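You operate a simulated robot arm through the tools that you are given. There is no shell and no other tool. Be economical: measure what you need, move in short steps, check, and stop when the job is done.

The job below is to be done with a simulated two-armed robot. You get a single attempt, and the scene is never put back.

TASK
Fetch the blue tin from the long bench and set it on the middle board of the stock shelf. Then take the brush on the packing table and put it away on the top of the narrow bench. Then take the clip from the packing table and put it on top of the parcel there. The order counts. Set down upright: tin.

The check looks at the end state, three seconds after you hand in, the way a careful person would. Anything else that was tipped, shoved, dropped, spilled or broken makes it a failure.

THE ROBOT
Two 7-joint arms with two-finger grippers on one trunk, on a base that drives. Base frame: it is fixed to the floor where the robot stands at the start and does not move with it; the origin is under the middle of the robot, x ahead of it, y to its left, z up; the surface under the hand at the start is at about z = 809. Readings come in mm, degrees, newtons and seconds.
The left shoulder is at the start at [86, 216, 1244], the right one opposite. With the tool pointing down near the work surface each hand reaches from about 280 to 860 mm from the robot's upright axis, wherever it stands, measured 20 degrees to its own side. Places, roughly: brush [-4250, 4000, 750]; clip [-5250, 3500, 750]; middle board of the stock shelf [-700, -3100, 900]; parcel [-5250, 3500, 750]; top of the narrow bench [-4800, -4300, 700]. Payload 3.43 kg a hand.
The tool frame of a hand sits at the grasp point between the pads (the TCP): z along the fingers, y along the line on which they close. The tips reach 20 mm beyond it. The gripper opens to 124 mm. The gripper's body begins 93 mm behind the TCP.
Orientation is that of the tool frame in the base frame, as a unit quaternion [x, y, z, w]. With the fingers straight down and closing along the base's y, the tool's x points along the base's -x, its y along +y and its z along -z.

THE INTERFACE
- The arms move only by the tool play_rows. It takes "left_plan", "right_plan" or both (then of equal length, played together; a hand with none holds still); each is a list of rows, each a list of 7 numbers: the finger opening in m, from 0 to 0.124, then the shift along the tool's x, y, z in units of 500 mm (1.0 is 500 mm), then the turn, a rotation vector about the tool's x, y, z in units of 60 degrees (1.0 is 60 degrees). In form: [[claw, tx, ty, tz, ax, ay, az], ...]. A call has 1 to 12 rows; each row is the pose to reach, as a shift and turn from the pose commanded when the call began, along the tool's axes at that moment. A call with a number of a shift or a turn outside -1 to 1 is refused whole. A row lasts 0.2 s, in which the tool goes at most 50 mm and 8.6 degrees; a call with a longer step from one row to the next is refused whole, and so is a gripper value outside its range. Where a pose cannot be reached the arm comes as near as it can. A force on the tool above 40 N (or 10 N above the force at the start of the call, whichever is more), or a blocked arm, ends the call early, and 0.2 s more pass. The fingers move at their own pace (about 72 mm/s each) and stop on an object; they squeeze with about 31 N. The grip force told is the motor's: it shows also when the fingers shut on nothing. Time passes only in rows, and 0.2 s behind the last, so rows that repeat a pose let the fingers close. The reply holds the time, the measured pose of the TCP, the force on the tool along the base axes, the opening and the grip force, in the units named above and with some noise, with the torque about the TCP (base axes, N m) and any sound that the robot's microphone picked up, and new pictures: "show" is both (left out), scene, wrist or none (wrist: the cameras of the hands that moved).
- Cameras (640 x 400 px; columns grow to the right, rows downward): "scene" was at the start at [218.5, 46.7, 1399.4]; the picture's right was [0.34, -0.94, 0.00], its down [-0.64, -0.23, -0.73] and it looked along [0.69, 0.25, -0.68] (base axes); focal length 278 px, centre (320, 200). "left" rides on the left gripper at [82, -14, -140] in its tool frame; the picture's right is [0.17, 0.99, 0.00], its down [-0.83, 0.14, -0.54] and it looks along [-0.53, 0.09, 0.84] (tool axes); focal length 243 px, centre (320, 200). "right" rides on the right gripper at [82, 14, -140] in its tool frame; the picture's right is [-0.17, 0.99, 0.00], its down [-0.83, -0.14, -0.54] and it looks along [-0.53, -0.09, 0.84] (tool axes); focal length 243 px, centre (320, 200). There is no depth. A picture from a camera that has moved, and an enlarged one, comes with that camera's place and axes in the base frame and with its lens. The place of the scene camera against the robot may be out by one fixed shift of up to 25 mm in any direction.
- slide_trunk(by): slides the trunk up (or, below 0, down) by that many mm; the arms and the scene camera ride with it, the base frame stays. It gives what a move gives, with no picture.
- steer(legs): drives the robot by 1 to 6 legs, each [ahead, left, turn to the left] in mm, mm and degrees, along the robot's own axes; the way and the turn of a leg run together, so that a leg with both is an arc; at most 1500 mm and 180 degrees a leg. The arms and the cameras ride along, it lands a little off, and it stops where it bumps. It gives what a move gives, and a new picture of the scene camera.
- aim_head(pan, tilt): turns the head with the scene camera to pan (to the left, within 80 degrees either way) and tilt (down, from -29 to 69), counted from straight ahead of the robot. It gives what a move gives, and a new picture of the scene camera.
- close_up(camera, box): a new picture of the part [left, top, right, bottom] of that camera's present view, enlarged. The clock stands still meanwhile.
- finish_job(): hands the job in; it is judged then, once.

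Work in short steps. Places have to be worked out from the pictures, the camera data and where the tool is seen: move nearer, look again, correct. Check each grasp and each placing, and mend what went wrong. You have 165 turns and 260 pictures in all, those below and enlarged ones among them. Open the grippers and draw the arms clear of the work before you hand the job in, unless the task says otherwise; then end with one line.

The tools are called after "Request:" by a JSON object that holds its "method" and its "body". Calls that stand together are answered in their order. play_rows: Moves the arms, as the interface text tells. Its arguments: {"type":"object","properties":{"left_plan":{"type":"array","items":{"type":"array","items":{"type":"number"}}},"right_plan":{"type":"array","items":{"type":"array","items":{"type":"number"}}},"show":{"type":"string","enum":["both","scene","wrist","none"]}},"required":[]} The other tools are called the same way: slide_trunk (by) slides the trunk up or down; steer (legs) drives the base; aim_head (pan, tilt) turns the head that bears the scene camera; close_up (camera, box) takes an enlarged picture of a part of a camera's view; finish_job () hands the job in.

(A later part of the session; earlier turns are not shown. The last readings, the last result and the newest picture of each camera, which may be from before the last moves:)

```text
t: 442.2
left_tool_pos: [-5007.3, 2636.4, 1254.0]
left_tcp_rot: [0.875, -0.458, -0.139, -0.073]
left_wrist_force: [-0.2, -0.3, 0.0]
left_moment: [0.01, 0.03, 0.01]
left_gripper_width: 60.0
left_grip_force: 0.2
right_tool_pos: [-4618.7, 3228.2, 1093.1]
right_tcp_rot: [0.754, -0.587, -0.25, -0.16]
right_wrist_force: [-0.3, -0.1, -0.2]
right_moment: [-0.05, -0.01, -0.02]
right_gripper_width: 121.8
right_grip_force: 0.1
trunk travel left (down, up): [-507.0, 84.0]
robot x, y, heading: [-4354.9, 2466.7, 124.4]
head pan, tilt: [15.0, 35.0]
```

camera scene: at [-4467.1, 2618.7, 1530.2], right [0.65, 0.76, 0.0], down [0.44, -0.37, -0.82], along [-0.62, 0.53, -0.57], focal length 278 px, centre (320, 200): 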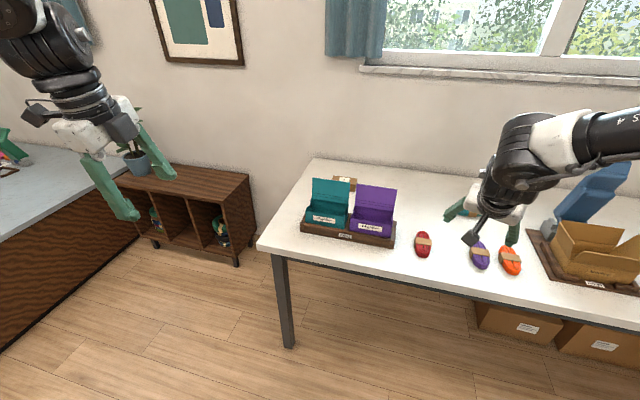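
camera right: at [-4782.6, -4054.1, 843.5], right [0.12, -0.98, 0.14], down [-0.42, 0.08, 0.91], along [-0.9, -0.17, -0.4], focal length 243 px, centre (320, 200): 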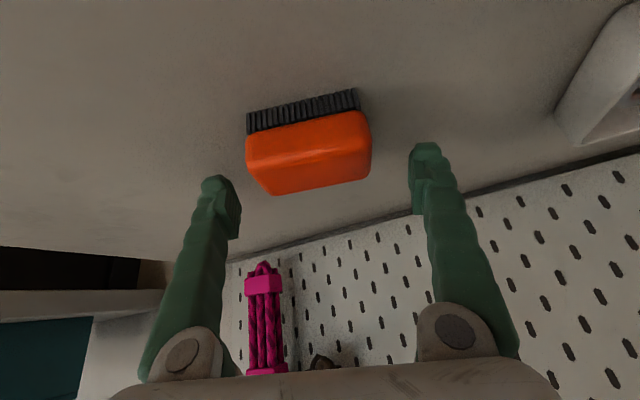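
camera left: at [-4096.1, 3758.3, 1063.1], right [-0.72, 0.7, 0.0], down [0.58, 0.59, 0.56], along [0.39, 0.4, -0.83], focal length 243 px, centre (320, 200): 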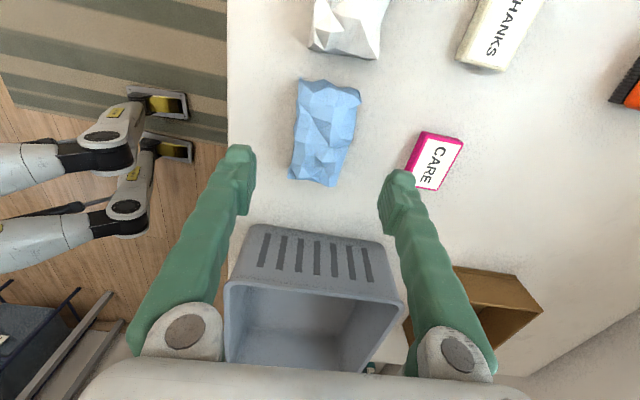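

Now bring the left hand to 690 ahead/250 left at z 1110, and retract the right hand 180 mm back and 60 up to stay clear of the lever.

Request:
{"method": "play_rows", "body": {"left_plan": [[0.06, -0.036, -0.054, 0.055, 0, 0, 0], [0.06, -0.072, -0.109, 0.11, 0, 0, 0], [0.06, -0.108, -0.163, 0.165, 0, 0, 0], [0.06, -0.145, -0.217, 0.22, 0, 0, 0], [0.06, -0.181, -0.271, 0.275, 0, 0, 0], [0.06, -0.217, -0.326, 0.33, 0, 0, 0], [0.06, -0.253, -0.38, 0.385, 0, 0, 0], [0.06, -0.253, -0.38, 0.385, 0, 0, 0]], "right_plan": [[0.12, 0.031, -0.013, -0.042, 0, 0, 0], [0.12, 0.063, -0.027, -0.084, 0, 0, 0], [0.12, 0.094, -0.04, -0.126, 0, 0, 0], [0.12, 0.125, -0.054, -0.169, 0, 0, 0], [0.12, 0.156, -0.067, -0.211, 0, 0, 0], [0.12, 0.188, -0.081, -0.253, 0, 0, 0], [0.12, 0.219, -0.094, -0.295, 0, 0, 0], [0.12, 0.219, -0.094, -0.295, 0, 0, 0]], "show": "none"}}

Request:
{"method": "steer", "body": {"legs": [[200, -154, 0]]}}

Request:
{"method": "close_up", "body": {"camera": "left", "box": [0, 0, 640, 400]}}

```text
t: 444.0
left_tool_pos: [-4956.7, 2873.7, 1109.4]
left_tcp_rot: [0.874, -0.459, -0.139, -0.074]
left_wrist_force: [-0.3, -1.0, 0.4]
left_moment: [-0.04, 0.04, 0.01]
left_gripper_width: 60.1
left_grip_force: 0.1
left hand out of reach, approached as far as the arm can: row 7, 8
right_tool_pos: [-4523.7, 3073.9, 1150.9]
right_tcp_rot: [0.753, -0.587, -0.25, -0.161]
right_wrist_force: [0.4, -0.7, 0.0]
right_moment: [0.03, 0.02, -0.01]
right_gripper_width: 119.8
right_grip_force: 0.1
trunk travel left (down, up): [-507.0, 84.0]
robot x, y, heading: [-4356.8, 2469.7, 124.7]
head pan, tilt: [15.0, 35.0]
```

```text
t: 446.7
left_tool_pos: [-4943.2, 3125.2, 1108.0]
left_tcp_rot: [0.875, -0.458, -0.139, -0.076]
left_wrist_force: [-0.1, 0.4, 0.2]
left_moment: [0.01, 0.03, -0.03]
left_gripper_width: 60.0
left_grip_force: 0.0
right_tool_pos: [-4510.6, 3325.2, 1151.0]
right_tcp_rot: [0.753, -0.587, -0.25, -0.16]
right_wrist_force: [0.3, 0.1, 0.5]
right_moment: [-0.02, 0.05, 0.0]
right_gripper_width: 119.6
right_grip_force: 0.1
trunk travel left (down, up): [-507.0, 84.0]
robot x, y, heading: [-4341.8, 2720.9, 124.5]
head pan, tilt: [15.0, 35.0]
camera scene: at [-4453.3, 2870.1, 1530.2], right [0.65, 0.76, 0.0], down [0.44, -0.37, -0.82], along [-0.62, 0.53, -0.57], focal length 278 px, centre (320, 200)
```

scene: 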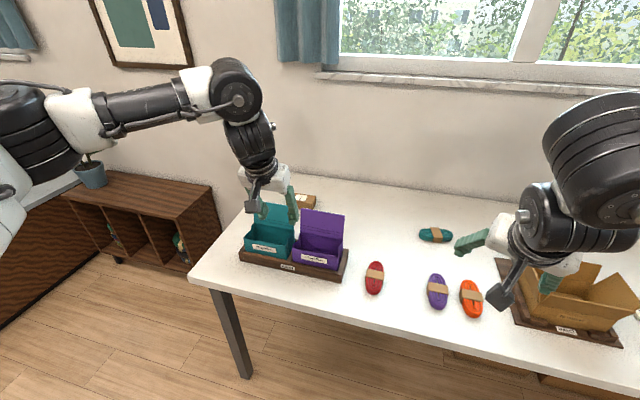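

```text
1.00 times, centred on (320, 200) of left (not enlarged: the box is as wide or as high as the picture)
camera zoom: at [-4862.8, 3032.1, 1217.8], right [-0.72, -0.69, -0.06], down [-0.47, 0.43, 0.77], along [-0.51, 0.58, -0.63], focal length 243 px, centre (320, 200)
```

zoom: 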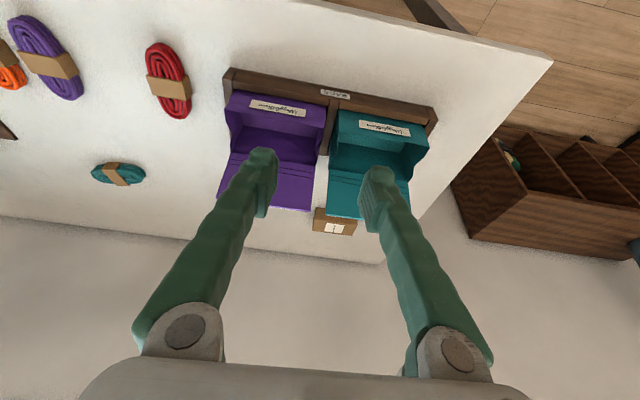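

Purple lid's top is at p≈5622, z≈957, only ~150 mm in front of the clip. To keep the hand-camera away from the lid, I turn the hand 90° about its own axis (camera to the left side).

Request:
{"method": "play_rows", "body": {"left_plan": [[0.06, 0, 0, 0, 0, 0, 0.125], [0.06, 0, 0, 0, 0, 0, 0.25], [0.06, 0, 0, 0, 0, 0, 0.375], [0.06, 0, 0, 0, 0, 0, 0.5], [0.06, 0, 0, 0, 0, 0, 0.625], [0.06, 0, 0, 0, 0, 0, 0.75], [0.06, 0, 0, 0, 0, 0, 0.75]], "show": "none"}}

Request:
{"method": "play_rows", "body": {"left_plan": [[0.06, 0, 0, 0, 0, 0, 0.125], [0.06, 0, 0, 0, 0, 0, 0.25], [0.06, 0, 0, 0, 0, 0, 0.375], [0.06, 0, 0, 0, 0, 0, 0.5], [0.06, 0, 0, 0, 0, 0, 0.625], [0.06, 0, 0, 0, 0, 0, 0.75], [0.06, 0, 0, 0, 0, 0, 0.75]], "show": "wrist"}}

```text
t: 448.3
left_tool_pos: [-4944.3, 3126.1, 1109.3]
left_tcp_rot: [-0.632, 0.759, 0.157, 0.016]
left_wrist_force: [0.5, 0.3, -0.5]
left_moment: [0.01, 0.0, 0.04]
left_gripper_width: 59.9
left_grip_force: 0.0
right_tool_pos: [-4510.9, 3324.4, 1150.7]
right_tcp_rot: [0.754, -0.586, -0.25, -0.16]
right_wrist_force: [-0.4, -0.3, 0.3]
right_moment: [0.0, 0.02, 0.0]
right_gripper_width: 120.0
right_grip_force: 0.1
trunk travel left (down, up): [-507.0, 84.0]
robot x, y, heading: [-4341.6, 2723.0, 124.8]
head pan, tilt: [15.0, 35.0]
```

```text
t: 449.9
left_tool_pos: [-4943.9, 3124.6, 1108.5]
left_tcp_rot: [-0.294, 0.943, 0.151, -0.046]
left_wrist_force: [-0.3, 0.2, 0.1]
left_moment: [0.02, -0.03, -0.02]
left_gripper_width: 60.0
left_grip_force: 0.0
right_tool_pos: [-4510.0, 3324.1, 1150.5]
right_tcp_rot: [0.754, -0.587, -0.249, -0.16]
right_wrist_force: [-0.2, -0.1, 1.0]
right_moment: [0.01, 0.01, -0.02]
right_gripper_width: 120.0
right_grip_force: 0.1
trunk travel left (down, up): [-507.0, 84.0]
robot x, y, heading: [-4338.1, 2719.5, 124.5]
head pan, tilt: [15.0, 35.0]
camera left: at [-4978.7, 3031.4, 1238.2], right [-0.67, 0.68, 0.31], down [0.7, 0.44, 0.56], along [0.24, 0.59, -0.77], focal length 243 px, centre (320, 200)
```

left: 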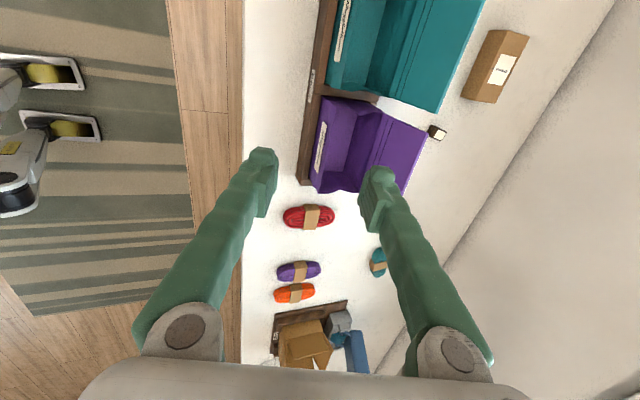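

From here: clip (−5131, 3466), parcel top centre (−5273, 3430). Drive 308 ahead and 40 right, then extend the arm 78 mm ahead over the clip at this safe height.

Request:
{"method": "steer", "body": {"legs": [[308, -40, 0]]}}

Request:
{"method": "play_rows", "body": {"left_plan": [[0.06, 0, 0.049, 0.016, 0, 0, 0], [0.06, 0, 0.099, 0.032, 0, 0, 0], [0.06, 0, 0.148, 0.048, 0, 0, 0], [0.06, 0, 0.148, 0.048, 0, 0, 0]], "show": "wrist"}}

```text
t: 452.3
left_tool_pos: [-5088.5, 3401.2, 1108.4]
left_tcp_rot: [-0.297, 0.942, 0.151, -0.046]
left_wrist_force: [-0.4, -0.5, 0.6]
left_moment: [-0.02, -0.01, 0.01]
left_gripper_width: 60.0
left_grip_force: 0.1
right_tool_pos: [-4655.9, 3601.7, 1151.1]
right_tcp_rot: [0.755, -0.585, -0.25, -0.159]
right_wrist_force: [-0.3, 0.2, 0.6]
right_moment: [0.01, 0.0, -0.05]
right_gripper_width: 120.1
right_grip_force: 0.1
trunk travel left (down, up): [-507.0, 84.0]
robot x, y, heading: [-4484.4, 3001.2, 124.8]
head pan, tilt: [15.0, 35.0]
camera scene: at [-4597.3, 3147.8, 1530.3], right [0.64, 0.76, 0.0], down [0.44, -0.37, -0.82], along [-0.63, 0.53, -0.57], focal length 278 px, centre (320, 200)
```

scene: 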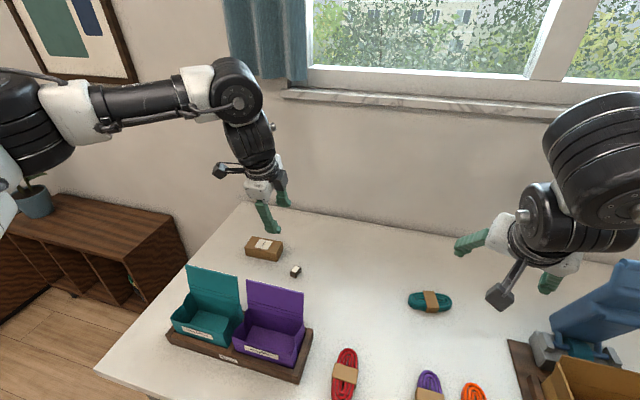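

```text
t: 453.3
left_tool_pos: [-5131.5, 3409.3, 1105.6]
left_tcp_rot: [-0.296, 0.942, 0.151, -0.044]
left_wrist_force: [0.2, -0.4, 0.9]
left_moment: [-0.01, 0.01, -0.02]
left_gripper_width: 59.9
left_grip_force: 0.0
left hand out of reach, approached as far as the arm can: row 1, 2, 3, 4
right_tool_pos: [-4657.3, 3602.1, 1150.6]
right_tcp_rot: [0.755, -0.585, -0.251, -0.16]
right_wrist_force: [-0.2, 0.0, 0.4]
right_moment: [-0.04, 0.01, -0.01]
right_gripper_width: 120.0
right_grip_force: 0.2
trunk travel left (down, up): [-507.0, 84.0]
robot x, y, heading: [-4484.8, 2998.1, 124.5]
head pan, tilt: [15.0, 35.0]
camera left: at [-5166.1, 3314.8, 1235.0], right [-0.67, 0.67, 0.31], down [0.7, 0.44, 0.56], along [0.24, 0.59, -0.77], focal length 243 px, centre (320, 200)
```

left: 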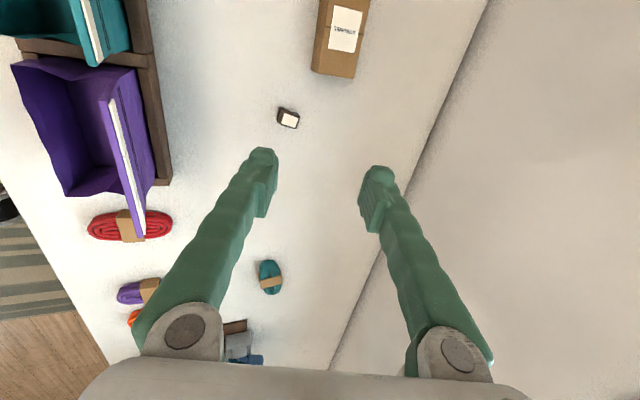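

Clip clearly seen at (−5127, 3465); lids are well to the side. Lower the arm 120 mm while moving 43 ahead and 35 right.

Request:
{"method": "play_rows", "body": {"left_plan": [[0.06, -0.014, -0.015, 0.046, 0, 0, 0], [0.06, -0.028, -0.03, 0.091, 0, 0, 0], [0.06, -0.042, -0.045, 0.137, 0, 0, 0], [0.06, -0.056, -0.06, 0.182, 0, 0, 0], [0.06, -0.07, -0.074, 0.228, 0, 0, 0], [0.06, -0.07, -0.03, 0.242, 0, 0, 0], [0.06, -0.07, 0.008, 0.255, 0, 0, 0], [0.06, -0.07, 0.008, 0.255, 0, 0, 0]], "show": "wrist"}}

```text
t: 455.1
left_tool_pos: [-5142.9, 3403.3, 999.6]
left_tcp_rot: [-0.297, 0.942, 0.151, -0.044]
left_wrist_force: [-0.1, -0.1, 0.1]
left_moment: [0.0, -0.04, 0.01]
left_gripper_width: 59.8
left_grip_force: 0.0
left hand out of reach, approached as far as the arm can: row 1, 2, 3, 4, 5, 6, 7, 8
right_tool_pos: [-4659.4, 3602.3, 1151.4]
right_tcp_rot: [0.755, -0.585, -0.25, -0.16]
right_wrist_force: [0.5, -0.4, -0.1]
right_moment: [0.01, 0.0, -0.02]
right_gripper_width: 120.1
right_grip_force: 0.0
trunk travel left (down, up): [-507.0, 84.0]
robot x, y, heading: [-4486.9, 3001.3, 124.9]
head pan, tilt: [15.0, 35.0]
camera left: at [-5176.9, 3308.5, 1128.1], right [-0.67, 0.67, 0.31], down [0.7, 0.44, 0.56], along [0.24, 0.59, -0.77], focal length 243 px, centre (320, 200)
```

left: 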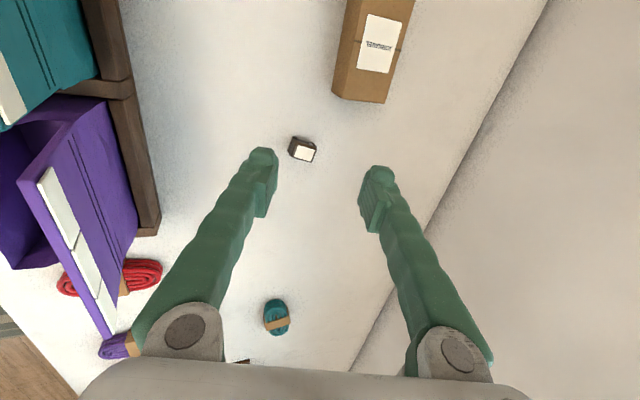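

The arm is at its boundary (a≈705, l≈305) in this orientation, so I bring the base 38 mm nearer (≈298 mm from edge) and 45 mm right.

Request:
{"method": "steer", "body": {"legs": [[0, -45, 0], [36, 0, 0]]}}

Request:
{"method": "slide_trunk", "body": {"by": -90}}

Request:
{"method": "close_up", "body": {"camera": "left", "box": [0, 0, 640, 400]}}

```text
t: 456.9
left_tool_pos: [-5122.6, 3453.7, 1003.0]
left_tcp_rot: [-0.297, 0.941, 0.153, -0.046]
left_wrist_force: [0.5, -1.3, 0.1]
left_moment: [0.03, 0.03, 0.01]
left_gripper_width: 59.9
left_grip_force: 0.0
right_tool_pos: [-4638.8, 3652.1, 1154.1]
right_tcp_rot: [0.754, -0.584, -0.252, -0.16]
right_wrist_force: [0.3, -0.7, 0.0]
right_moment: [0.01, 0.04, -0.01]
right_gripper_width: 120.0
right_grip_force: 0.0
trunk travel left (down, up): [-507.0, 84.0]
robot x, y, heading: [-4470.6, 3055.5, 124.7]
head pan, tilt: [15.0, 35.0]
camera scene: at [-4578.1, 3197.2, 1531.1], right [0.64, 0.76, 0.0], down [0.44, -0.37, -0.82], along [-0.63, 0.53, -0.57], focal length 278 px, centre (320, 200)
```

scene: 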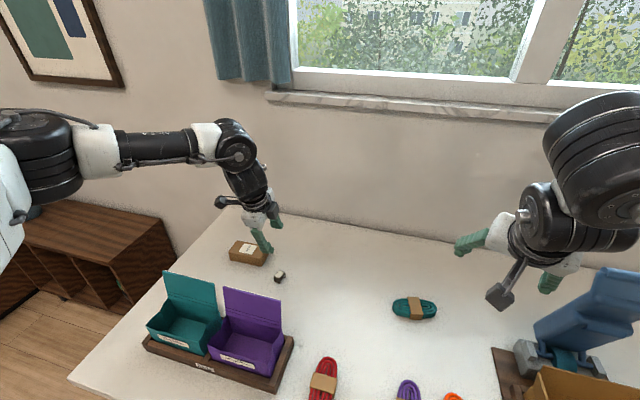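

```text
t: 458.2
left_tool_pos: [-5125.1, 3457.1, 909.7]
left_tcp_rot: [-0.296, 0.942, 0.153, -0.045]
left_wrist_force: [0.6, 0.0, 0.4]
left_moment: [-0.04, 0.01, -0.02]
left_gripper_width: 60.0
left_grip_force: 0.1
right_tool_pos: [-4641.8, 3656.5, 1061.2]
right_tcp_rot: [0.754, -0.586, -0.249, -0.16]
right_wrist_force: [-0.2, 0.7, -0.1]
right_moment: [0.02, 0.01, 0.02]
right_gripper_width: 120.0
right_grip_force: 0.1
trunk travel left (down, up): [-417.0, 174.0]
robot x, y, heading: [-4468.9, 3055.0, 124.7]
head pan, tilt: [15.0, 35.0]
```

```text
1.00 times, centred on (320, 200) of left (not enlarged: the box is as wide or as high as the picture)
camera zoom: at [-5159.3, 3362.4, 1039.7], right [-0.67, 0.67, 0.31], down [0.7, 0.44, 0.56], along [0.24, 0.59, -0.77], focal length 243 px, centre (320, 200)
```

zoom: 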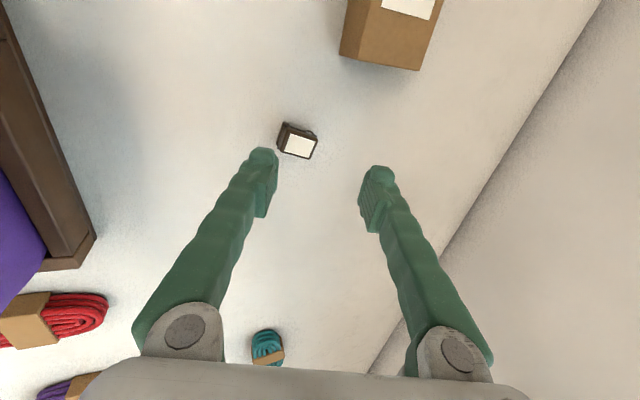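

Nearly centred over the clip (8 mm short). Nudge 8 mm ahead and lower 79 mm with the trunk.

Request:
{"method": "steer", "body": {"legs": [[8, 0, 0]]}}

Request:
{"method": "slide_trunk", "body": {"by": -79}}

Request:
{"method": "close_up", "body": {"camera": "left", "box": [160, 40, 480, 240]}}

```text
t: 458.9
left_tool_pos: [-5128.9, 3462.7, 912.0]
left_tcp_rot: [-0.296, 0.942, 0.151, -0.046]
left_wrist_force: [0.0, 0.0, -0.4]
left_moment: [0.01, -0.02, 0.0]
left_gripper_width: 60.2
left_grip_force: 0.0
right_tool_pos: [-4644.8, 3661.9, 1061.4]
right_tcp_rot: [0.755, -0.585, -0.25, -0.16]
right_wrist_force: [-0.3, 0.5, 0.3]
right_moment: [0.01, 0.02, 0.0]
right_gripper_width: 120.1
right_grip_force: 0.1
trunk travel left (down, up): [-417.0, 174.0]
robot x, y, heading: [-4475.1, 3061.0, 124.9]
head pan, tilt: [15.0, 35.0]
camera scene: at [-4606.2, 3238.4, 1429.3], right [0.64, 0.76, 0.0], down [0.44, -0.37, -0.82], along [-0.63, 0.53, -0.57], focal length 278 px, centre (320, 200)
```

scene: 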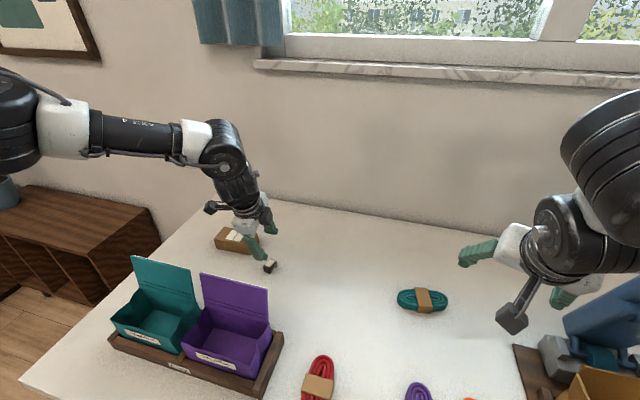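

```text
t: 460.1
left_tool_pos: [-5129.1, 3463.1, 832.2]
left_tcp_rot: [-0.296, 0.942, 0.151, -0.045]
left_wrist_force: [1.2, -2.3, 5.1]
left_moment: [-0.26, -0.12, 0.02]
left_gripper_width: 61.1
left_grip_force: 1.0
right_tool_pos: [-4645.2, 3662.4, 982.5]
right_tcp_rot: [0.756, -0.584, -0.251, -0.159]
right_wrist_force: [-1.3, -0.1, -0.7]
right_moment: [0.02, -0.02, 0.0]
right_gripper_width: 120.1
right_grip_force: 0.0
trunk travel left (down, up): [-338.0, 253.0]
robot x, y, heading: [-4473.5, 3057.6, 124.7]
head pan, tilt: [15.0, 35.0]
```

```text
2.00 times, centred on (320, 140) of left
camera zoom: at [-5163.6, 3368.1, 960.3], right [-0.67, 0.67, 0.31], down [0.7, 0.44, 0.56], along [0.24, 0.59, -0.77], focal length 485 px, centre (320, 320)
```

zoom: 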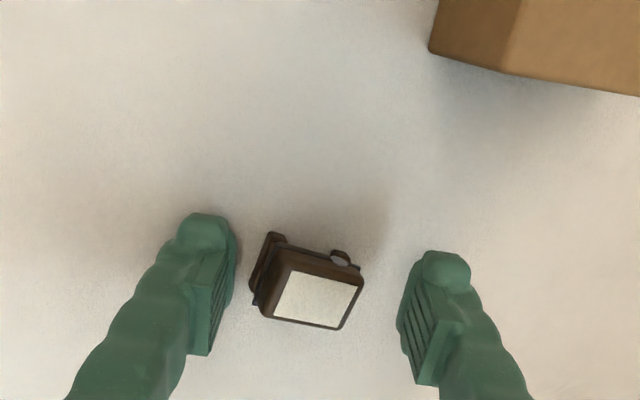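

Clip is between the fingers, near fingertip just touching the table (5 N). Raise 3 mm and close.

Request:
{"method": "slide_trunk", "body": {"by": 3}}

Request:
{"method": "play_rows", "body": {"left_plan": [[0.045, 0, 0, 0, 0, 0, 0], [0.03, 0, 0, 0, 0, 0, 0], [0.015, 0, 0, 0, 0, 0, 0], [0.01, 0, 0, 0, 0, 0, 0], [0.01, 0, 0, 0, 0, 0, 0]], "show": "wrist"}}

```text
t: 460.6
left_tool_pos: [-5128.8, 3463.3, 834.1]
left_tcp_rot: [-0.297, 0.942, 0.15, -0.045]
left_wrist_force: [0.0, 0.0, -0.3]
left_moment: [-0.03, -0.01, 0.0]
left_gripper_width: 60.1
left_grip_force: 0.0
right_tool_pos: [-4644.7, 3662.1, 984.0]
right_tcp_rot: [0.755, -0.585, -0.25, -0.16]
right_wrist_force: [-0.2, 0.2, 0.0]
right_moment: [-0.01, 0.0, 0.01]
right_gripper_width: 119.8
right_grip_force: 0.0
trunk travel left (down, up): [-341.0, 250.0]
robot x, y, heading: [-4476.2, 3056.7, 124.8]
head pan, tilt: [15.0, 35.0]
```

```text
t: 461.8
left_tool_pos: [-5129.7, 3461.5, 836.2]
left_tcp_rot: [-0.296, 0.942, 0.153, -0.046]
left_wrist_force: [3.7, -5.2, 16.2]
left_moment: [0.11, 0.07, -0.02]
left_gripper_width: 6.9
left_grip_force: 0.0
right_tool_pos: [-4643.9, 3660.9, 986.6]
right_tcp_rot: [0.755, -0.585, -0.252, -0.159]
right_wrist_force: [-0.3, -0.5, 0.2]
right_moment: [0.01, 0.01, -0.01]
right_gripper_width: 120.1
right_grip_force: 0.1
trunk travel left (down, up): [-341.0, 250.0]
robot x, y, heading: [-4473.3, 3059.1, 124.6]
head pan, tilt: [15.0, 35.0]
camera left: at [-5162.4, 3367.3, 965.1], right [-0.67, 0.67, 0.31], down [0.7, 0.44, 0.56], along [0.24, 0.59, -0.77], focal length 243 px, centre (320, 200)
```

left: 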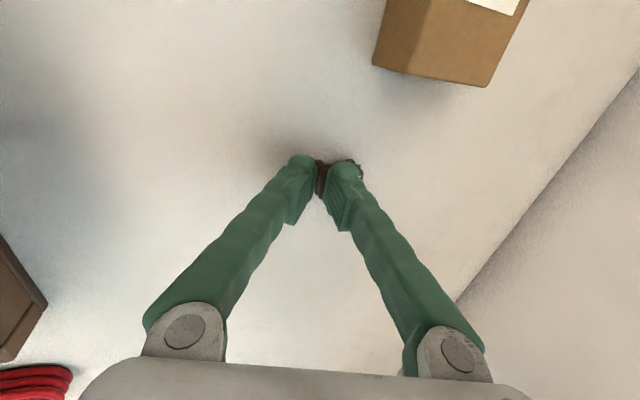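

The fingers closed over the clip's top (it's only ~15–20 mm tall). Try squeezing fully — they may hold its upper part — and check.

Request:
{"method": "play_rows", "body": {"left_plan": [[0.0, 0, 0, 0, 0, 0, 0], [0.0, 0, 0, 0, 0, 0, 0], [0.0, 0, 0, 0, 0, 0, 0]], "show": "none"}}

Request:
{"method": "close_up", "body": {"camera": "left", "box": [240, 110, 400, 230]}}

```text
t: 462.6
left_tool_pos: [-5128.0, 3462.8, 835.3]
left_tcp_rot: [-0.297, 0.942, 0.153, -0.047]
left_wrist_force: [-2.9, 2.5, 22.3]
left_moment: [0.22, 0.17, -0.02]
left_gripper_width: 6.1
left_grip_force: 30.9
right_tool_pos: [-4643.7, 3662.5, 985.1]
right_tcp_rot: [0.754, -0.585, -0.251, -0.16]
right_wrist_force: [0.1, 0.0, -0.7]
right_moment: [0.0, 0.02, 0.01]
right_gripper_width: 120.1
right_grip_force: 0.1
trunk travel left (down, up): [-341.0, 250.0]
robot x, y, heading: [-4476.1, 3057.4, 125.1]
head pan, tilt: [15.0, 35.0]
```

```text
3.33 times, centred on (320, 170) of left
camera zoom: at [-5162.9, 3368.2, 965.3], right [-0.67, 0.67, 0.31], down [0.7, 0.44, 0.56], along [0.24, 0.59, -0.77], focal length 809 px, centre (320, 300)
```

zoom: 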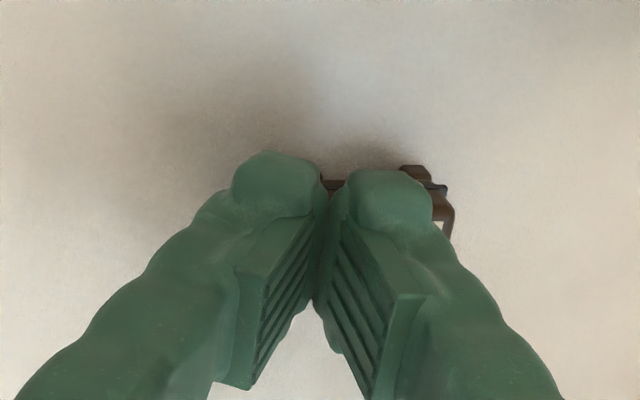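

Not held, but the fingers press on top of the clip with 22 N. I use that to drag it ~170 mm right into open space (clear of the lids), then look.

Request:
{"method": "steer", "body": {"legs": [[0, -170, 0]]}}

Request:
{"method": "slide_trunk", "body": {"by": 100}}

Request:
{"method": "close_up", "body": {"camera": "left", "box": [0, 0, 640, 400]}}

```text
t: 465.5
left_tool_pos: [-4990.4, 3560.6, 833.8]
left_tcp_rot: [-0.297, 0.942, 0.151, -0.045]
left_wrist_force: [0.1, -0.5, 0.3]
left_moment: [-0.02, -0.02, 0.0]
left_gripper_width: 0.0
left_grip_force: 30.7
right_tool_pos: [-4506.8, 3760.4, 984.7]
right_tcp_rot: [0.755, -0.585, -0.251, -0.159]
right_wrist_force: [-0.2, 0.5, -0.3]
right_moment: [0.0, -0.01, 0.0]
right_gripper_width: 120.3
right_grip_force: 0.2
trunk travel left (down, up): [-341.0, 250.0]
robot x, y, heading: [-4334.4, 3157.8, 124.9]
head pan, tilt: [15.0, 35.0]
camera scene: at [-4477.9, 3353.0, 1353.5], right [0.64, 0.76, 0.0], down [0.44, -0.37, -0.82], along [-0.63, 0.53, -0.57], focal length 278 px, centre (320, 200)
```

scene: 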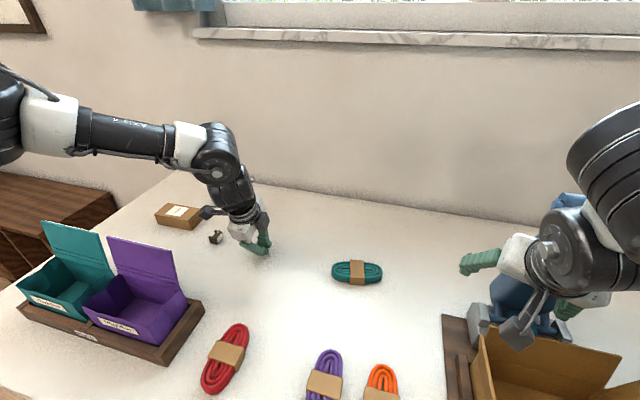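

```text
t: 466.8
left_tool_pos: [-4989.8, 3560.5, 933.2]
left_tcp_rot: [-0.296, 0.942, 0.151, -0.045]
left_wrist_force: [-0.4, -1.9, 0.1]
left_moment: [0.0, -0.01, 0.04]
left_gripper_width: 0.0
left_grip_force: 30.9
right_tool_pos: [-4504.8, 3760.8, 1083.1]
right_tcp_rot: [0.755, -0.585, -0.25, -0.16]
right_wrist_force: [-0.6, 0.9, -0.9]
right_moment: [-0.02, 0.0, -0.01]
right_gripper_width: 120.2
right_grip_force: 0.1
trunk travel left (down, up): [-441.0, 150.0]
robot x, y, heading: [-4334.9, 3154.8, 124.8]
head pan, tilt: [15.0, 35.0]
```

```text
1.00 times, centred on (320, 200) of left (not enlarged: the box is as wide or as high as the picture)
camera zoom: at [-5023.8, 3465.9, 1062.3], right [-0.67, 0.67, 0.3], down [0.7, 0.45, 0.56], along [0.24, 0.59, -0.77], focal length 243 px, centre (320, 200)
```

zoom: 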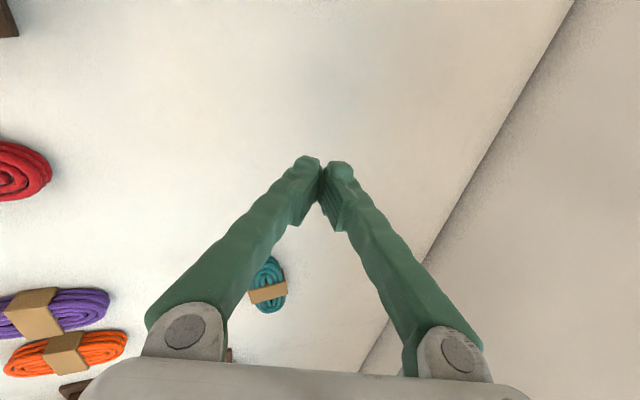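

The fingers slipped off; zoom on the clip to see its state.

Request:
{"method": "close_up", "body": {"camera": "scene", "box": [150, 190, 270, 280]}}

```text
4.44 times, centred on (210, 235) of scene
camera zoom: at [-4463.4, 3332.3, 1454.1], right [0.64, 0.76, 0.0], down [0.44, -0.37, -0.82], along [-0.63, 0.53, -0.57], focal length 1238 px, centre (809, 44)
```

zoom: 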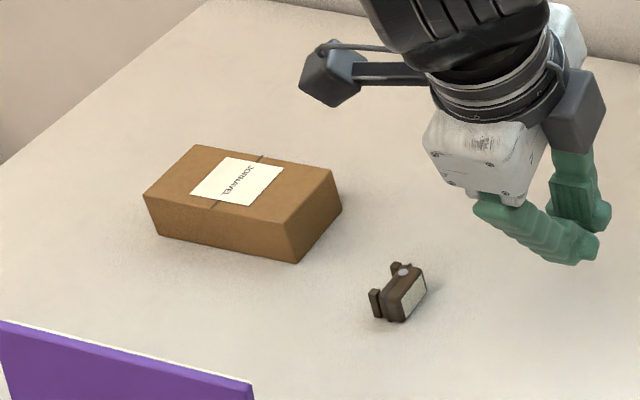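

The clip rolled onto its side (now taller, easier to grip). Open to 55 mm, shift base left 150 back over it and view.

Request:
{"method": "play_rows", "body": {"left_plan": [[0.03, 0, 0, 0, 0, 0, 0], [0.055, 0, 0, 0, 0, 0, 0], [0.055, 0, 0, 0, 0, 0, 0]], "show": "none"}}

Request:
{"method": "steer", "body": {"legs": [[0, 151, 0]]}}

Request:
{"method": "close_up", "body": {"camera": "left", "box": [200, 60, 440, 210]}}

```text
t: 467.6
left_tool_pos: [-4990.3, 3561.0, 934.5]
left_tcp_rot: [-0.296, 0.942, 0.151, -0.045]
left_wrist_force: [0.2, 0.1, -0.2]
left_moment: [0.01, 0.02, 0.04]
left_gripper_width: 54.9
left_grip_force: 0.0
right_tool_pos: [-4505.6, 3760.7, 1085.0]
right_tcp_rot: [0.755, -0.584, -0.251, -0.159]
right_wrist_force: [0.1, 0.3, 0.3]
right_moment: [0.03, -0.01, 0.0]
right_gripper_width: 120.0
right_grip_force: 0.1
trunk travel left (down, up): [-441.0, 150.0]
robot x, y, heading: [-4334.6, 3158.7, 124.8]
head pan, tilt: [15.0, 35.0]
```

```text
t: 470.3
left_tool_pos: [-5112.3, 3474.4, 933.6]
left_tcp_rot: [-0.295, 0.942, 0.151, -0.045]
left_wrist_force: [-0.1, 0.5, -0.6]
left_moment: [0.01, 0.02, -0.03]
left_gripper_width: 55.3
left_grip_force: 0.0
right_tool_pos: [-4629.6, 3673.5, 1084.2]
right_tcp_rot: [0.755, -0.585, -0.25, -0.158]
right_wrist_force: [0.4, 0.3, 0.1]
right_moment: [0.02, 0.01, -0.01]
right_gripper_width: 120.2
right_grip_force: 0.0
trunk travel left (down, up): [-441.0, 150.0]
robot x, y, heading: [-4458.7, 3071.6, 125.0]
head pan, tilt: [15.0, 35.0]
camera scene: at [-4587.1, 3245.8, 1454.3], right [0.65, 0.76, 0.0], down [0.44, -0.37, -0.82], along [-0.63, 0.53, -0.57], focal length 278 px, centre (320, 200)
```

scene: 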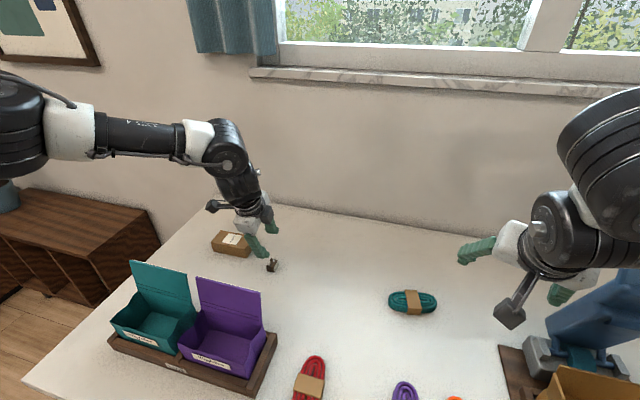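

```text
2.67 times, centred on (320, 135) of left
camera zoom: at [-5147.5, 3380.3, 1063.2], right [-0.67, 0.67, 0.31], down [0.7, 0.44, 0.56], along [0.24, 0.59, -0.77], focal length 647 px, centre (320, 373)
```

zoom: 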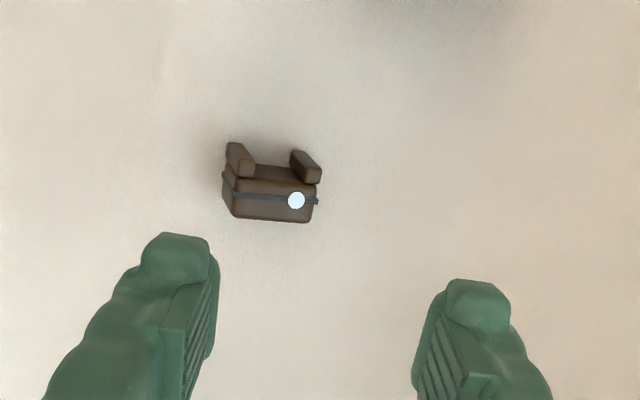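

Clip centre (−5124, 3488), 18 mm beyond the reach. Instead of moving closer to the table, I sidestep left 60 and turn −4.6°, which brings the hand's arc onto it.

Request:
{"method": "steer", "body": {"legs": [[0, 60, 0], [0, 0, -4.6]]}}

Request:
{"method": "close_up", "body": {"camera": "left", "box": [200, 60, 440, 210]}}

```text
t: 472.3
left_tool_pos: [-5128.4, 3490.9, 934.8]
left_tcp_rot: [-0.259, 0.953, 0.152, -0.039]
left_wrist_force: [-0.5, -0.5, 0.2]
left_moment: [0.01, -0.03, 0.01]
left_gripper_width: 55.1
left_grip_force: 0.1
right_tool_pos: [-4630.1, 3651.5, 1084.4]
right_tcp_rot: [0.731, -0.614, -0.244, -0.169]
right_wrist_force: [0.9, 0.3, -0.2]
right_moment: [0.04, -0.02, 0.01]
right_gripper_width: 119.8
right_grip_force: 0.0
trunk travel left (down, up): [-441.0, 150.0]
robot x, y, heading: [-4511.2, 3037.0, 120.4]
head pan, tilt: [15.0, 35.0]
camera scene: at [-4624.0, 3221.6, 1454.3], right [0.7, 0.71, 0.0], down [0.41, -0.4, -0.82], along [-0.58, 0.58, -0.57], focal length 278 px, centre (320, 200)
```

scene: 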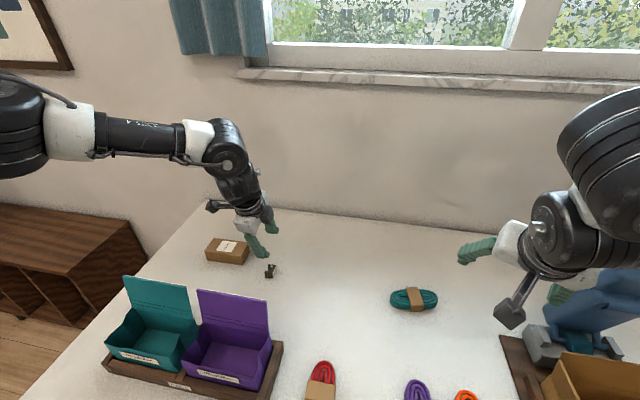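

```text
2.67 times, centred on (320, 135) of left
camera zoom: at [-5170.3, 3399.7, 1063.1], right [-0.62, 0.73, 0.31], down [0.73, 0.39, 0.56], along [0.29, 0.57, -0.77], focal length 647 px, centre (320, 373)
```

zoom: 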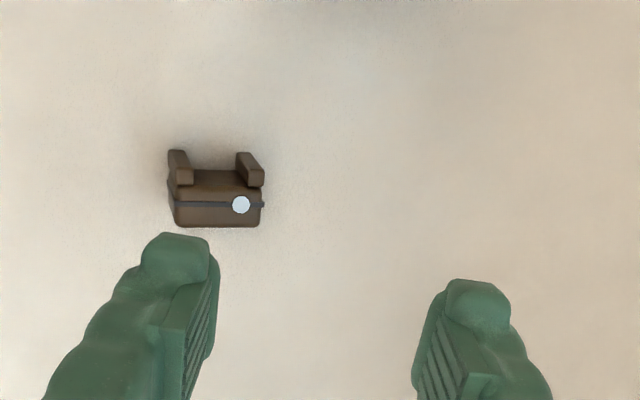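

Now over the clip within ~6 mm. Lower 100 mm and close while easing 3 mm lower.

Request:
{"method": "slide_trunk", "body": {"by": -100}}

Request:
{"method": "play_rows", "body": {"left_plan": [[0.045, 0, -0.001, 0.003, 0, 0, 0], [0.038, 0, -0.002, 0.007, 0, 0, 0], [0.02, 0, -0.002, 0.007, 0, 0, 0], [0.01, 0, -0.002, 0.007, 0, 0, 0], [0.01, 0, -0.002, 0.007, 0, 0, 0]], "show": "wrist"}}

```text
t: 473.6
left_tool_pos: [-5127.7, 3490.2, 834.4]
left_tcp_rot: [-0.258, 0.953, 0.153, -0.039]
left_wrist_force: [-0.6, -1.0, 0.4]
left_moment: [0.01, 0.01, 0.01]
left_gripper_width: 55.2
left_grip_force: 0.2
right_tool_pos: [-4630.7, 3651.1, 984.5]
right_tcp_rot: [0.731, -0.614, -0.245, -0.17]
right_wrist_force: [-0.1, -0.6, -0.4]
right_moment: [-0.01, 0.0, -0.02]
right_gripper_width: 120.1
right_grip_force: 0.0
trunk travel left (down, up): [-341.0, 250.0]
robot x, y, heading: [-4508.5, 3035.1, 120.1]
head pan, tilt: [15.0, 35.0]
```

```text
t: 474.8
left_tool_pos: [-5128.5, 3491.5, 830.2]
left_tcp_rot: [-0.259, 0.953, 0.153, -0.038]
left_wrist_force: [-1.4, -0.4, 0.1]
left_moment: [0.0, 0.02, 0.03]
left_gripper_width: 34.2
left_grip_force: 31.1
right_tool_pos: [-4630.5, 3651.3, 983.6]
right_tcp_rot: [0.731, -0.615, -0.243, -0.169]
right_wrist_force: [0.5, -0.5, 0.5]
right_moment: [0.0, -0.01, 0.04]
right_gripper_width: 119.9
right_grip_force: 0.0
trunk travel left (down, up): [-341.0, 250.0]
robot x, y, heading: [-4508.2, 3037.9, 120.4]
head pan, tilt: [15.0, 35.0]
camera left: at [-5170.2, 3399.9, 959.5], right [-0.62, 0.72, 0.31], down [0.73, 0.39, 0.56], along [0.29, 0.57, -0.77], focal length 243 px, centre (320, 200)
```

left: 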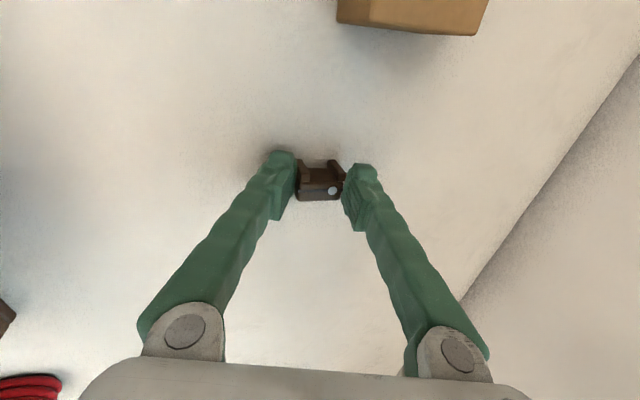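

Gripped at 34 mm. Lift 110 mm and check.

Request:
{"method": "slide_trunk", "body": {"by": 110}}

Request:
{"method": "close_up", "body": {"camera": "left", "box": [0, 0, 640, 400]}}

```text
t: 476.3
left_tool_pos: [-5128.1, 3490.9, 938.5]
left_tcp_rot: [-0.258, 0.953, 0.152, -0.039]
left_wrist_force: [0.2, -0.7, 0.4]
left_moment: [0.0, 0.0, 0.03]
left_gripper_width: 34.0
left_grip_force: 31.0
right_tool_pos: [-4629.4, 3651.5, 1094.2]
right_tcp_rot: [0.731, -0.615, -0.243, -0.169]
right_wrist_force: [-0.4, 0.3, -1.1]
right_moment: [-0.02, 0.0, 0.01]
right_gripper_width: 120.1
right_grip_force: 0.0
trunk travel left (down, up): [-451.0, 140.0]
robot x, y, heading: [-4509.1, 3039.5, 120.2]
head pan, tilt: [15.0, 35.0]
```

```text
1.00 times, centred on (320, 200) of left (not enlarged: the box is as wide or as high as the picture)
camera zoom: at [-5170.4, 3400.0, 1068.7], right [-0.62, 0.73, 0.31], down [0.73, 0.39, 0.56], along [0.29, 0.57, -0.77], focal length 243 px, centre (320, 200)
```

zoom: 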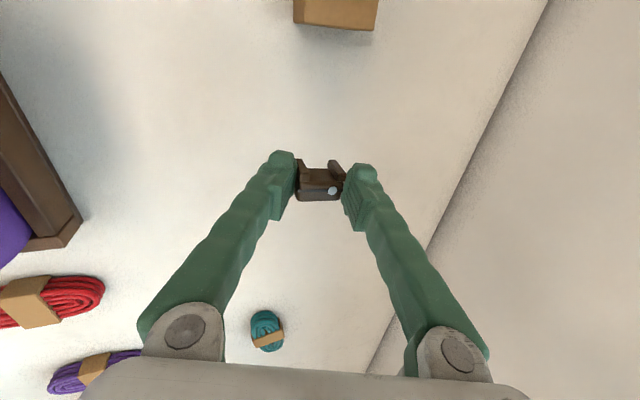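

Clip is firmly held. Move over the parcel (≈ (−5268, 3434)): sidestep left 259 mm (20 back) and turn −8.7°.

Request:
{"method": "steer", "body": {"legs": [[-20, 259, 0], [0, 0, -8.7]]}}

Request:
{"method": "close_up", "body": {"camera": "left", "box": [0, 0, 640, 400]}}

```text
t: 481.1
left_tool_pos: [-5269.7, 3429.1, 940.0]
left_tcp_rot: [-0.187, 0.97, 0.155, -0.027]
left_wrist_force: [-0.2, 0.1, 0.3]
left_moment: [0.01, -0.02, -0.02]
left_gripper_width: 33.5
left_grip_force: 31.2
right_tool_pos: [-4753.4, 3513.8, 1095.1]
right_tcp_rot: [0.683, -0.668, -0.229, -0.187]
right_wrist_force: [0.4, -0.5, 0.0]
right_moment: [0.02, 0.01, -0.01]
right_gripper_width: 120.0
right_grip_force: 0.0
trunk travel left (down, up): [-451.0, 140.0]
robot x, y, heading: [-4719.2, 2886.0, 111.7]
head pan, tilt: [15.0, 35.0]
camera scene: at [-4811.6, 3085.8, 1465.2], right [0.8, 0.6, 0.0], down [0.34, -0.46, -0.82], along [-0.49, 0.66, -0.57], focal length 278 px, centre (320, 200)
```

scene: 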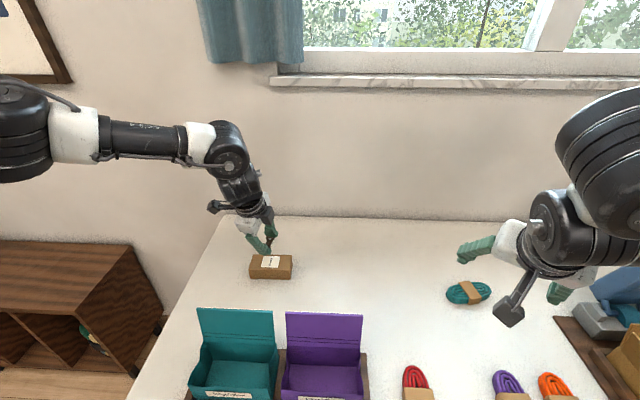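

```text
1.00 times, centred on (320, 200) of left (not enlarged: the box is as wide or as high as the picture)
camera zoom: at [-5324.1, 3345.2, 1069.4], right [-0.5, 0.81, 0.31], down [0.78, 0.27, 0.56], along [0.37, 0.52, -0.77], focal length 243 px, centre (320, 200)
```

zoom: 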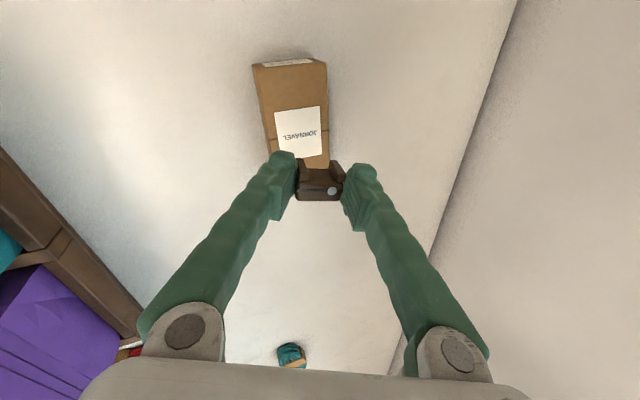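

Parcel centre ≈ (−5289, 3430). Shift left 18 mm and lower 52 mm.

Request:
{"method": "steer", "body": {"legs": [[3, 18, 0]]}}

Request:
{"method": "slide_trunk", "body": {"by": -50}}

Request:
{"method": "close_up", "body": {"camera": "scene", "box": [190, 190, 350, 300]}}

Request:
{"method": "close_up", "body": {"camera": "left", "box": [160, 0, 480, 240]}}

```text
t: 482.0
left_tool_pos: [-5283.5, 3425.5, 940.8]
left_tcp_rot: [-0.186, 0.97, 0.155, -0.027]
left_wrist_force: [0.2, -0.1, -0.7]
left_moment: [0.0, -0.02, 0.02]
left_gripper_width: 33.8
left_grip_force: 31.2
right_tool_pos: [-4767.9, 3509.6, 1094.1]
right_tcp_rot: [0.683, -0.668, -0.23, -0.185]
right_wrist_force: [-0.3, -0.2, -0.2]
right_moment: [-0.01, 0.03, 0.01]
right_gripper_width: 120.0
right_grip_force: 0.1
trunk travel left (down, up): [-451.0, 140.0]
robot x, y, heading: [-4737.7, 2883.3, 111.8]
head pan, tilt: [15.0, 35.0]
camera scene: at [-4827.1, 3082.5, 1465.3], right [0.8, 0.6, 0.0], down [0.34, -0.46, -0.82], along [-0.49, 0.66, -0.57], focal length 278 px, centre (320, 200)
```

scene: 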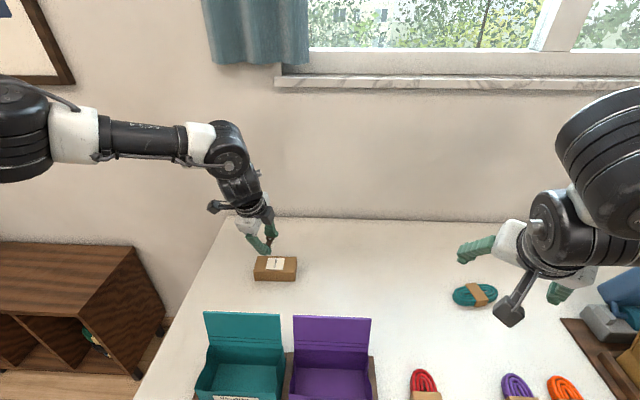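

```text
t: 483.0
left_tool_pos: [-5286.3, 3426.1, 891.1]
left_tcp_rot: [-0.186, 0.97, 0.155, -0.027]
left_wrist_force: [1.0, -0.2, 0.6]
left_moment: [-0.02, 0.01, 0.03]
left_gripper_width: 33.4
left_grip_force: 31.1
right_tool_pos: [-4769.1, 3510.2, 1044.5]
right_tcp_rot: [0.682, -0.668, -0.23, -0.188]
right_wrist_force: [-0.6, 0.3, -0.8]
right_moment: [-0.01, 0.01, -0.03]
right_gripper_width: 119.6
right_grip_force: 0.0
trunk travel left (down, up): [-401.0, 190.0]
robot x, y, heading: [-4742.4, 2884.8, 111.7]
head pan, tilt: [15.0, 35.0]
```

```text
3.64 times, centred on (270, 245) of scene
camera zoom: at [-4833.8, 3095.8, 1412.7], right [0.8, 0.6, 0.0], down [0.34, -0.46, -0.82], along [-0.49, 0.66, -0.57], focal length 1013 px, centre (502, 36)
```

zoom: 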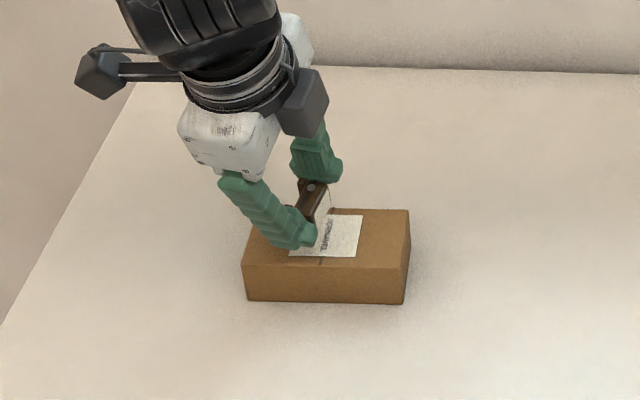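

```text
1.67 times, centred on (320, 120) of left
camera zoom: at [-5340.7, 3341.7, 1020.1], right [-0.5, 0.81, 0.31], down [0.78, 0.27, 0.56], along [0.37, 0.52, -0.77], focal length 404 px, centre (320, 333)
```

zoom: 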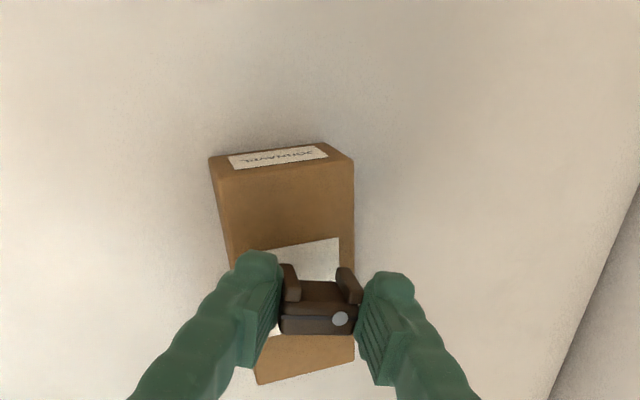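

Well aligned over the parcel; ~25 mm gap left. Lower 20 mm.

Request:
{"method": "slide_trunk", "body": {"by": -20}}

Request:
{"method": "close_up", "body": {"camera": "scene", "box": [190, 170, 350, 280]}}

```text
t: 483.6
left_tool_pos: [-5287.2, 3425.7, 871.9]
left_tcp_rot: [-0.187, 0.97, 0.156, -0.027]
left_wrist_force: [-1.2, -5.2, 20.4]
left_moment: [-0.42, -0.04, -0.04]
left_gripper_width: 33.5
left_grip_force: 30.9
right_tool_pos: [-4769.0, 3510.5, 1025.7]
right_tcp_rot: [0.683, -0.667, -0.231, -0.188]
right_wrist_force: [0.6, 0.4, -0.7]
right_moment: [-0.04, -0.01, -0.03]
right_gripper_width: 120.0
right_grip_force: 0.1
trunk travel left (down, up): [-381.0, 210.0]
robot x, y, heading: [-4738.1, 2882.7, 111.8]
head pan, tilt: [15.0, 35.0]
```

```text
3.64 times, centred on (270, 225) of scene
camera zoom: at [-4835.3, 3099.2, 1393.0], right [0.8, 0.6, 0.0], down [0.34, -0.46, -0.82], along [-0.49, 0.66, -0.57], focal length 1013 px, centre (502, 109)
```

zoom: 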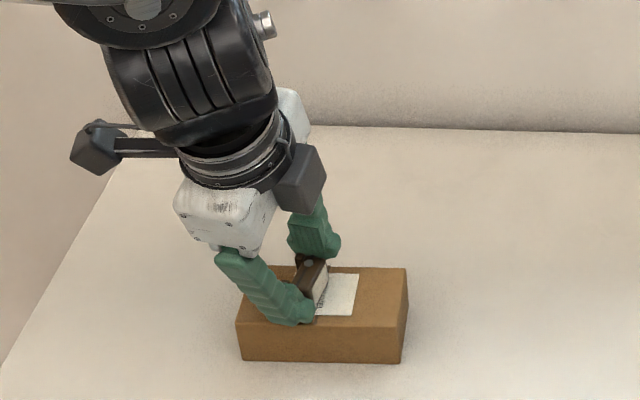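

Contact (20 N). Ease up 3 mm, then open the fingers a little.

Request:
{"method": "slide_trunk", "body": {"by": 3}}

Request:
{"method": "play_rows", "body": {"left_plan": [[0.04, 0, 0, 0, 0, 0, 0], [0.046, 0, 0, 0, 0, 0, 0], [0.052, 0, 0, 0, 0, 0, 0], [0.055, 0, 0, 0, 0, 0, 0]], "show": "wrist"}}

```text
t: 484.1
left_tool_pos: [-5285.8, 3426.0, 873.5]
left_tcp_rot: [-0.186, 0.97, 0.156, -0.027]
left_wrist_force: [-1.6, 1.4, 2.8]
left_moment: [0.0, 0.02, -0.05]
left_gripper_width: 33.4
left_grip_force: 30.8
right_tool_pos: [-4769.1, 3510.2, 1027.9]
right_tcp_rot: [0.682, -0.668, -0.23, -0.187]
right_wrist_force: [0.2, 0.5, 0.7]
right_moment: [0.02, -0.03, 0.0]
right_gripper_width: 120.1
right_grip_force: 0.1
trunk travel left (down, up): [-384.0, 207.0]
robot x, y, heading: [-4743.5, 2881.5, 111.7]
head pan, tilt: [15.0, 35.0]
```

```text
t: 485.1
left_tool_pos: [-5286.1, 3425.0, 872.6]
left_tcp_rot: [-0.186, 0.97, 0.155, -0.028]
left_wrist_force: [-0.6, 0.2, 0.2]
left_moment: [-0.03, -0.01, -0.01]
left_gripper_width: 55.0
left_grip_force: 0.1
right_tool_pos: [-4769.7, 3509.5, 1028.4]
right_tcp_rot: [0.683, -0.667, -0.23, -0.187]
right_wrist_force: [-1.0, -0.6, 0.0]
right_moment: [0.02, -0.03, -0.02]
right_gripper_width: 119.9
right_grip_force: 0.0
trunk travel left (down, up): [-384.0, 207.0]
robot x, y, heading: [-4739.5, 2883.3, 112.0]
head pan, tilt: [15.0, 35.0]
camera left: at [-5340.9, 3341.8, 1002.5], right [-0.5, 0.81, 0.31], down [0.78, 0.27, 0.56], along [0.37, 0.52, -0.77], focal length 243 px, centre (320, 200)
```

left: 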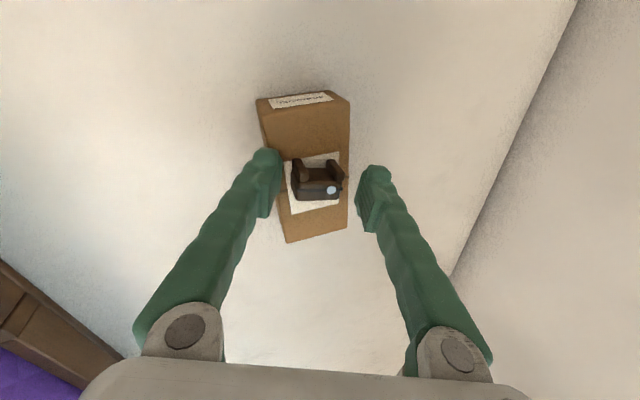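

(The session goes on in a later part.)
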